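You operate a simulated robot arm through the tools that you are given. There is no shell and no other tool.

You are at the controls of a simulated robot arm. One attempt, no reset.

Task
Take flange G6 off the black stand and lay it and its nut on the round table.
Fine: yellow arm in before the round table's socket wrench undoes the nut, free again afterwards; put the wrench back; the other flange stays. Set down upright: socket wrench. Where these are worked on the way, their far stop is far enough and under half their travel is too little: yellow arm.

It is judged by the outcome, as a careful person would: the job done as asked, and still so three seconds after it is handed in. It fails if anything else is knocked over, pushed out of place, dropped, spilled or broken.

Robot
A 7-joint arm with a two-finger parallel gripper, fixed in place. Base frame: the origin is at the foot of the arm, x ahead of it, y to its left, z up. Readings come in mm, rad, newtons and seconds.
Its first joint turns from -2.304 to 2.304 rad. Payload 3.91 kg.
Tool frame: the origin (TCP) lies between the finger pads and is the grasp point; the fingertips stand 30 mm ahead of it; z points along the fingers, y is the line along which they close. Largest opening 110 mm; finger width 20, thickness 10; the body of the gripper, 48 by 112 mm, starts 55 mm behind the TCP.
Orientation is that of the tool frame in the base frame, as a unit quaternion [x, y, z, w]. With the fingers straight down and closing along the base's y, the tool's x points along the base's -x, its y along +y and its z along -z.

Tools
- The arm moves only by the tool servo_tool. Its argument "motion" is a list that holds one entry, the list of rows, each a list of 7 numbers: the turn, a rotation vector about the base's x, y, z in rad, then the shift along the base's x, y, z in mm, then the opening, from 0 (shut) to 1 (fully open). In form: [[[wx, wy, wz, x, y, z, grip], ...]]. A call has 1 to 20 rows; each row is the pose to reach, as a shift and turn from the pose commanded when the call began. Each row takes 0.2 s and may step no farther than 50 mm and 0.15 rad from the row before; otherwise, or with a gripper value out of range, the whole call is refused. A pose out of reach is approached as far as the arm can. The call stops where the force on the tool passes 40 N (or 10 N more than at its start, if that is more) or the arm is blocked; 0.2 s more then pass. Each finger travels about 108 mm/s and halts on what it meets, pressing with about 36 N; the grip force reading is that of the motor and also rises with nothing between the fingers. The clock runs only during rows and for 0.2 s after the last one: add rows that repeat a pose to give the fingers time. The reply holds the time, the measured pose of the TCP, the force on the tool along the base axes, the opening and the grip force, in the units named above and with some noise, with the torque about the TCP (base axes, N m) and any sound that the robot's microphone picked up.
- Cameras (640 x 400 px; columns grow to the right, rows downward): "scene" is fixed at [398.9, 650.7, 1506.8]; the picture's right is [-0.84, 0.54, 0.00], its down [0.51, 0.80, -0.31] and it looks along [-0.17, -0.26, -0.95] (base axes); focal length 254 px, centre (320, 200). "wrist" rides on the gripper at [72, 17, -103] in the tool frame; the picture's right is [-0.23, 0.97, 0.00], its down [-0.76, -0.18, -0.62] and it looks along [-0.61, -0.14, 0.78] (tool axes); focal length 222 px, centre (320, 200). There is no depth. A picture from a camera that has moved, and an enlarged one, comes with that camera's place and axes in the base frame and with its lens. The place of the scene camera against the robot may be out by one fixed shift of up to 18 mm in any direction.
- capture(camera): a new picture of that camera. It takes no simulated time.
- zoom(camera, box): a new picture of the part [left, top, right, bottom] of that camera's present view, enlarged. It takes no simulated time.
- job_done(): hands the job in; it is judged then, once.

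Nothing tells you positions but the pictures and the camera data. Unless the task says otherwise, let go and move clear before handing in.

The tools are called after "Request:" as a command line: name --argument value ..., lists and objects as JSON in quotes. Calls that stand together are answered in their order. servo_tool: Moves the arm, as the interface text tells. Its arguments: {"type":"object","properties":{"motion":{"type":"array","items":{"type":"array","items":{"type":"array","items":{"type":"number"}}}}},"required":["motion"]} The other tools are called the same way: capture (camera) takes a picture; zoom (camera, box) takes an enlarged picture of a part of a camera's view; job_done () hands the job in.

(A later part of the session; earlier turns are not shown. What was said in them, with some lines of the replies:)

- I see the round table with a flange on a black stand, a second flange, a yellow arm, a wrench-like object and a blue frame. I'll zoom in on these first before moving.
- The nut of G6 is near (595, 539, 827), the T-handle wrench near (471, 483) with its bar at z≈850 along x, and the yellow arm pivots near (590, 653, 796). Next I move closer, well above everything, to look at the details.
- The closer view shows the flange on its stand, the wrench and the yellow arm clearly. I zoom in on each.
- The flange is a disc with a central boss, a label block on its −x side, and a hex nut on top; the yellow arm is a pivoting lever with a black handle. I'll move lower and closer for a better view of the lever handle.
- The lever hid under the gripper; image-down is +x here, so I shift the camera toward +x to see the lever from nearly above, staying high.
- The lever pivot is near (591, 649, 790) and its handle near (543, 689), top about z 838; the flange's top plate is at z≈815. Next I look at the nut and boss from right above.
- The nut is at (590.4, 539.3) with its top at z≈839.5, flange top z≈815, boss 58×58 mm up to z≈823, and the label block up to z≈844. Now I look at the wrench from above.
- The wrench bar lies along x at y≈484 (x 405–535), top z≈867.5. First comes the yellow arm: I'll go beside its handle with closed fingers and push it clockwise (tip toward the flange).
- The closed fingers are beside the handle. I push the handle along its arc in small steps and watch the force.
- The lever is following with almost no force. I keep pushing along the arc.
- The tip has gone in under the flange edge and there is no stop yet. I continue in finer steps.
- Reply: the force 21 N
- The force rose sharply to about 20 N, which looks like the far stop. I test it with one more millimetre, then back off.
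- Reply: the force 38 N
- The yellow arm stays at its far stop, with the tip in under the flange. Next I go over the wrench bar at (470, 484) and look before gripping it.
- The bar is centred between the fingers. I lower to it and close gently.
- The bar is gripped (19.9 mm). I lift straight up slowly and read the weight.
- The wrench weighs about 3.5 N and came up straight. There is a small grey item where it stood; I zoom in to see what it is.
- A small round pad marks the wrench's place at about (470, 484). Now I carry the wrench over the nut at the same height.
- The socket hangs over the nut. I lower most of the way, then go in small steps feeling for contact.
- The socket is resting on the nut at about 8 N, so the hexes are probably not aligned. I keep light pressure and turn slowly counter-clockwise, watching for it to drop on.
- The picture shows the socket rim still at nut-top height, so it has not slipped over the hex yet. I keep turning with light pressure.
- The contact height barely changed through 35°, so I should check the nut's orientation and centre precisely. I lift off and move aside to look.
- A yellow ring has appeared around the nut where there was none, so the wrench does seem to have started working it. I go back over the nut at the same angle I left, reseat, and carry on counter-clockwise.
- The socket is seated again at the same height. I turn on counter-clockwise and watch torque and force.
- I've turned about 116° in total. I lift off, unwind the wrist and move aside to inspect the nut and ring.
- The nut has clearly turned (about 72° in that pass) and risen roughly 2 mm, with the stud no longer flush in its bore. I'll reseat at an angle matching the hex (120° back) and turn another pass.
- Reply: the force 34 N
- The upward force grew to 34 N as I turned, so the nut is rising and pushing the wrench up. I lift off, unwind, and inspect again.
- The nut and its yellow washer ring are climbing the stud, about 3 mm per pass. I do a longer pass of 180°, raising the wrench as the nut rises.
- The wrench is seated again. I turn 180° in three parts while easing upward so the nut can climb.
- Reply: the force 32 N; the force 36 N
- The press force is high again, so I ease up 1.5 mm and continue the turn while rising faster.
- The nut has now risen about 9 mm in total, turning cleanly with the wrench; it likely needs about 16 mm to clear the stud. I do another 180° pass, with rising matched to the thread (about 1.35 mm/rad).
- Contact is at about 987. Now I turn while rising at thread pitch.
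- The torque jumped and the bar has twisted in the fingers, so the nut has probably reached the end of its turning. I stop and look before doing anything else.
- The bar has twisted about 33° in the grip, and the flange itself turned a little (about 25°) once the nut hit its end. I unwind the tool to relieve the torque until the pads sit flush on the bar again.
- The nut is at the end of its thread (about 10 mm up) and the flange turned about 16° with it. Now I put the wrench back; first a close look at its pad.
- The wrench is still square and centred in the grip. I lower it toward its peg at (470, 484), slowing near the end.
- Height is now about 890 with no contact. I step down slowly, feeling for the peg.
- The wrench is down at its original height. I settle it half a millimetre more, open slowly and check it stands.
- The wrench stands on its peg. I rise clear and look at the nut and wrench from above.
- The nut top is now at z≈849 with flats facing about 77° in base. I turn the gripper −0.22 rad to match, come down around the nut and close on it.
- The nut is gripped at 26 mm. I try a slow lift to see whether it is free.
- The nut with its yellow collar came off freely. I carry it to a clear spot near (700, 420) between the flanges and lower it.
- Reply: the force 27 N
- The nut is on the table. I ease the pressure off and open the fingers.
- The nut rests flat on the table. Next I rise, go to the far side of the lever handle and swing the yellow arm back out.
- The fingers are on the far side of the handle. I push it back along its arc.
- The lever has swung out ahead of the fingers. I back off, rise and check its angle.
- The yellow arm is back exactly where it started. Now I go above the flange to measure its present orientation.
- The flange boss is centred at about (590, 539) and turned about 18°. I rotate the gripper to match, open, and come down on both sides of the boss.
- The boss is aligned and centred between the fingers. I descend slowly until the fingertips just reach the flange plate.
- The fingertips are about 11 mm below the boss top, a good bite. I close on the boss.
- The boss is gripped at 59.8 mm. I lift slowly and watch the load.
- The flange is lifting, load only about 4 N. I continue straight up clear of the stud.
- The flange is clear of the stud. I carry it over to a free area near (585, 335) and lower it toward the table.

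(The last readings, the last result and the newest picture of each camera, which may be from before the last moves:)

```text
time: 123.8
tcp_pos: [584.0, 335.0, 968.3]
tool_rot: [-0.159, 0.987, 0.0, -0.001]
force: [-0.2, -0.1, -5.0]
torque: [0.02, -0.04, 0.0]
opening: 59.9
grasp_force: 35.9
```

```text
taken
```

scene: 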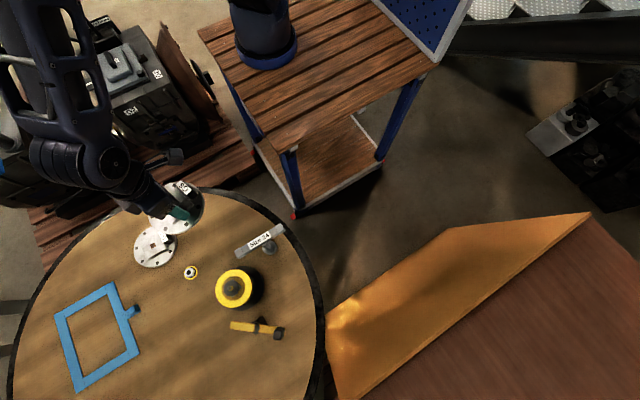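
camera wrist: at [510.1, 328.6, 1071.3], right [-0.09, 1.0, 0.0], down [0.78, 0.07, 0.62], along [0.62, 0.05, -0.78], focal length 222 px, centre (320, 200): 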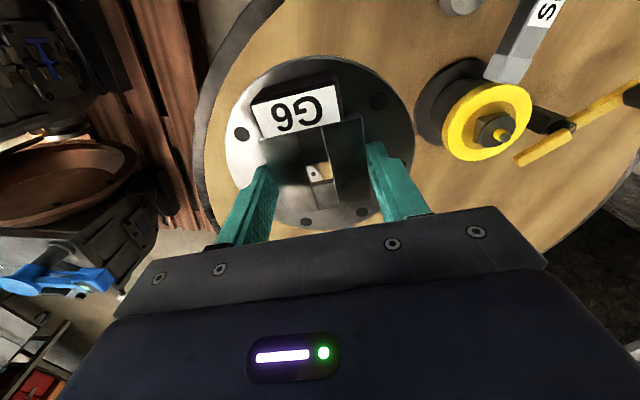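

The transit went cleanly and the nut, G7, wrench and lever are all undisturbed. I shift slightly inward to (593, 347) and lower the flange.

Request:
servo_tool --motion '[[[0, 0, 0, 8, 12, -10, 0], [0, 0, 0, 8, 12, -45, 0], [0, 0, 0, 8, 12, -85, 0], [0, 0, 0, 8, 12, -120, 0], [0, 0, 0, 8, 12, -150, 0], [0, 0, 0, 8, 12, -175, 0], [0, 0, 0, 8, 12, -185, 0], [0, 0, 0, 8, 12, -185, 0]]]'

Request:
capture --camera "wrist"

Request:
capture --camera "scene"

```text
time: 125.6
tcp_pos: [592.5, 347.9, 782.3]
tool_rot: [-0.158, 0.987, 0.0, -0.001]
force: [0.7, 0.1, -5.0]
torque: [0.02, -0.02, 0.02]
opening: 60.1
grasp_force: 36.4
```

```text
taken
camera wrist: at [519.2, 341.4, 885.1], right [-0.09, 1.0, 0.0], down [0.78, 0.07, 0.62], along [0.62, 0.05, -0.78], focal length 222 px, centre (320, 200)
```

wrist: 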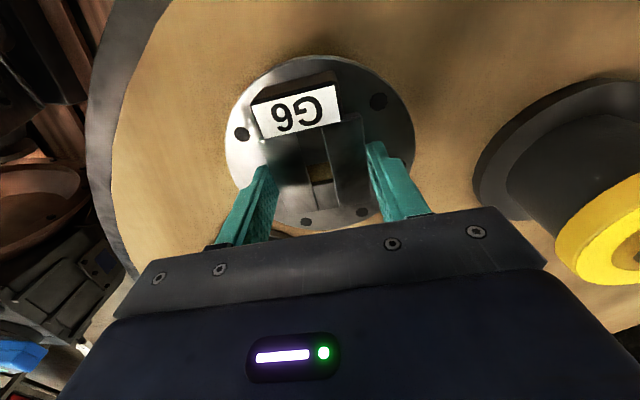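

```text
taken
```

scene: 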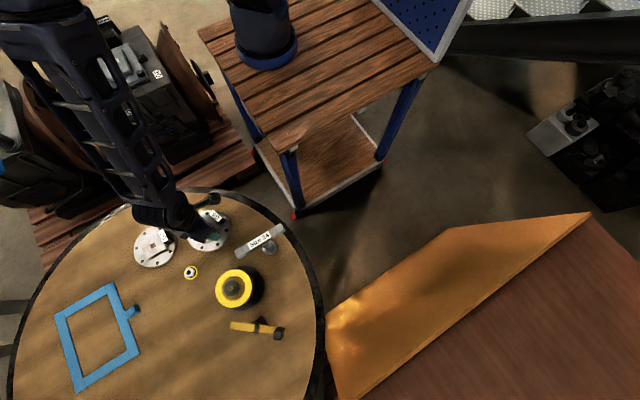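

Request:
servo_tool --motion '[[[0, 0, 0, 0, 0, -4, 0], [0, 0, 0, 0, 0, -8, 0], [0, 0, 0, 0, 0, -12, 0], [0, 0, 0, 0, 0, -15, 0], [0, 0, 0, 0, 0, -15, 0]]]'

Request:
servo_tool --motion '[[[0, 0, 0, 0, 0, -1.5, 0], [0, 0, 0, 0, 0, -3, 0], [0, 0, 0, 0, 0, -4, 0], [0, 0, 0, 0, 0, -4, 0]]]'

```text
time: 126.8
tcp_pos: [593.4, 346.9, 767.3]
tool_rot: [-0.159, 0.987, 0.0, 0.0]
force: [0.3, -0.1, -5.2]
torque: [0.01, -0.05, -0.02]
opening: 60.0
grasp_force: 35.9
```

```text
time: 127.8
tcp_pos: [593.2, 347.7, 762.0]
tool_rot: [-0.158, 0.987, 0.0, 0.0]
force: [-0.2, 0.2, -5.6]
torque: [0.01, -0.04, 0.06]
opening: 59.9
grasp_force: 36.1
```

Request:
servo_tool --motion '[[[0, 0, 0, 0, 0, -1, 0], [0, 0, 0, 0, 0, -2, 0], [0, 0, 0, 0, 0, -3, 0], [0, 0, 0, 0, 0, -3, 0]]]'

```text
time: 128.8
tcp_pos: [593.2, 346.8, 759.6]
tool_rot: [-0.158, 0.988, 0.0, 0.0]
force: [0.4, 0.3, -5.0]
torque: [0.04, -0.04, 0.02]
opening: 59.9
grasp_force: 36.1
```

Request:
servo_tool --motion '[[[0, 0, 0, 0, 0, -1, 0], [0, 0, 0, 0, 0, -2, 0], [0, 0, 0, 0, 0, -2, 0]]]'

```text
time: 129.6
tcp_pos: [593.2, 347.7, 757.1]
tool_rot: [-0.157, 0.988, 0.0, 0.0]
force: [-0.4, 0.2, -5.9]
torque: [0.04, -0.06, 0.01]
opening: 59.8
grasp_force: 35.7
```

Request:
servo_tool --motion '[[[0, 0, 0, 0, 0, -1, 0], [0, 0, 0, 0, 0, -2, 0], [0, 0, 0, 0, 0, -2, 0]]]'

```text
time: 130.4
tcp_pos: [592.3, 348.0, 756.1]
tool_rot: [-0.157, 0.988, 0.001, 0.001]
force: [-7.8, -6.7, 29.2]
torque: [-0.47, 0.7, -0.04]
opening: 60.0
grasp_force: 36.5
```

The flange is on the table. I relieve the pressure before releasing.

Request:
servo_tool --motion '[[[0, 0, 0, 0, 0, 1.5, 0], [0, 0, 0, 0, 0, 1.5, 0]]]'

```text
time: 131.0
tcp_pos: [592.6, 347.5, 756.0]
tool_rot: [-0.159, 0.987, 0.0, 0.0]
force: [-4.5, 0.4, 3.2]
torque: [0.48, -0.31, 0.24]
opening: 59.8
grasp_force: 36.0
```

Request:
servo_tool --motion '[[[0, 0, 0, 0, 0, 0, 0.58], [0, 0, 0, 0, 0, 0, 0.65], [0, 0, 0, 0, 0, 0, 0.8], [0, 0, 0, 0, 0, 0, 0.8]]]'

Request:
servo_tool --motion '[[[0, 0, 0, 0, 0, 20, 0.8], [0, 0, 0, 0, 0, 60, 0.8], [0, 0, 0, 0, 0, 110, 0.8], [0, 0, 0, 0, 0, 160, 0.8], [0, 0, -0.1, 0, 0, 200, 0.8], [0, 0, -0.22, 0, 0, 200, 0.8], [0, 0, -0.318, 0, 0, 200, 0.8], [0, 0, -0.318, 0, 0, 200, 0.8]]]'

Request:
capture --camera "wrist"

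Request:
capture --camera "scene"

```text
time: 132.0
tcp_pos: [592.3, 346.5, 756.9]
tool_rot: [-0.157, 0.988, 0.0, 0.0]
force: [0.0, 0.7, -0.7]
torque: [0.0, 0.04, 0.0]
opening: 88.0
grasp_force: 0.1
```

```text
time: 133.8
tcp_pos: [593.4, 347.1, 957.7]
tool_rot: [0.001, 1.0, 0.0, 0.0]
force: [0.8, -0.9, 0.1]
torque: [0.01, 0.02, -0.01]
opening: 88.1
grasp_force: 0.1
```

```text
taken
camera wrist: at [521.2, 364.3, 1060.2], right [0.23, 0.97, 0.0], down [0.76, -0.18, 0.62], along [0.61, -0.14, -0.78], focal length 222 px, centre (320, 200)
```

wrist: 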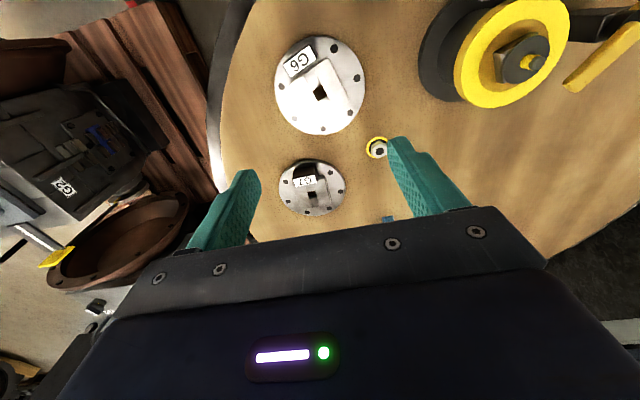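

```text
taken
```

scene: 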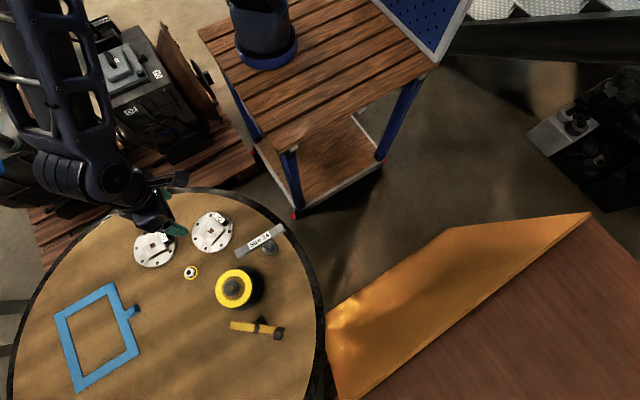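

G6 and its nut are on the table, the lever is out and the wrench is back. I move the arm clear and do a final check with close views.

Request:
servo_tool --motion '[[[0, 0, 0, -20, 0, 40, 0.8], [0, 0, 0, -40, 0, 85, 0.8], [0, 0, 0, -60, 0, 130, 0.8], [0, 0, 0, -60, 0, 170, 0.8], [0, 0, 0, -60, 0, 170, 0.8]]]'

Request:
zoom --camera "scene" --box '[120, 190, 320, 350]'

Request:
zoom --camera "scene" --box '[230, 215, 300, 285]'

Request:
capture --camera "wrist"

```text
time: 135.0
tcp_pos: [532.7, 349.1, 1128.6]
tool_rot: [0.001, 1.0, 0.0, 0.0]
force: [-0.5, 0.2, 0.1]
torque: [-0.04, 0.02, 0.03]
opening: 88.1
grasp_force: 0.0
```

```text
2.50 times, centred on (220, 270) of scene
camera zoom: at [398.9, 650.7, 1506.8], right [-0.84, 0.54, 0.0], down [0.51, 0.8, -0.31], along [-0.17, -0.26, -0.95], focal length 635 px, centre (570, 25)
```

zoom: 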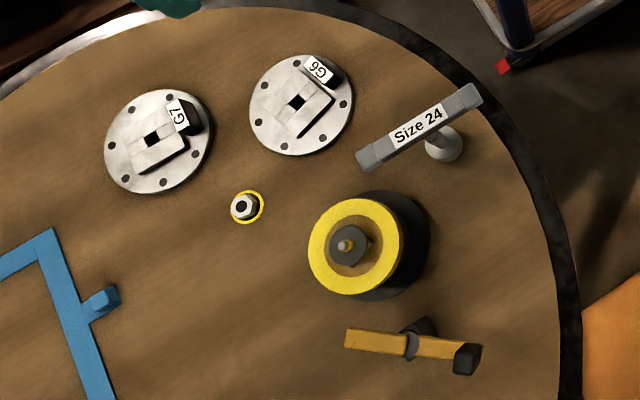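

```text
5.71 times, centred on (265, 250) of scene
camera zoom: at [398.9, 650.7, 1506.8], right [-0.84, 0.54, 0.0], down [0.51, 0.8, -0.31], along [-0.17, -0.26, -0.95], focal length 1451 px, centre (634, -86)
```

zoom: 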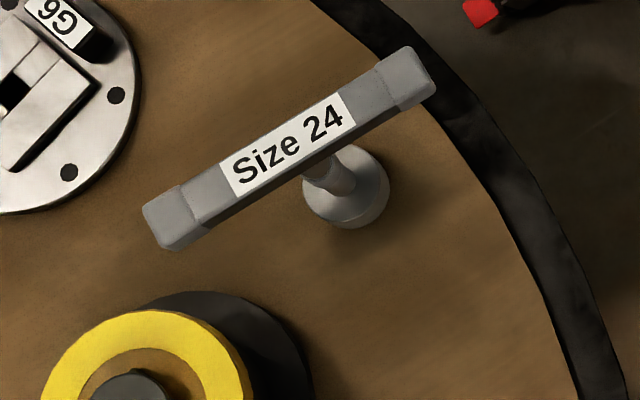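

```text
taken
camera wrist: at [460.4, 365.3, 1232.6], right [0.23, 0.97, 0.0], down [0.76, -0.18, 0.62], along [0.61, -0.14, -0.78], focal length 222 px, centre (320, 200)
```

wrist: 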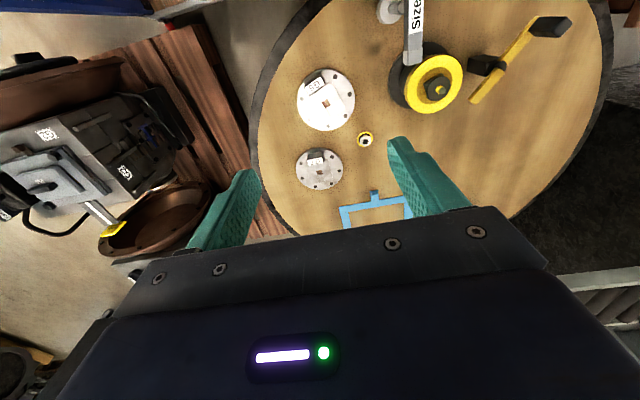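

The end state looks right: G6 and its nut lie on the round table and the wrench stands upright on its peg. The yellow arm is swung out again and G7 has not moved. The gripper is open and clear, so I hand the job in.

Request:
job_done

```text
The job is handed in.
```

I've handed the job in: flange G6 and its nut are off the black stand and lying flat on the round table.

- **Yellow arm:** I swung it in to its far stop before the wrench touched the nut. Afterwards I swung it back to where it started.
- **Socket wrench:** it undid the nut and now stands upright on its peg, with the bar facing the same way as before.
- **Other flange:** G7 was not touched.
- **Off plan:** when the nut reached the end of its thread, the wrench kept turning. The bar twisted about 33° in the gripper and G6 turned about 16–18° on the stud. I unwound the gripper before lifting the wrench away. In the last pictures nothing was knocked over, dropped or out of place.

The gripper is open and clear of the table. The hand-in gave no verdict, so I don't know how it was judged.
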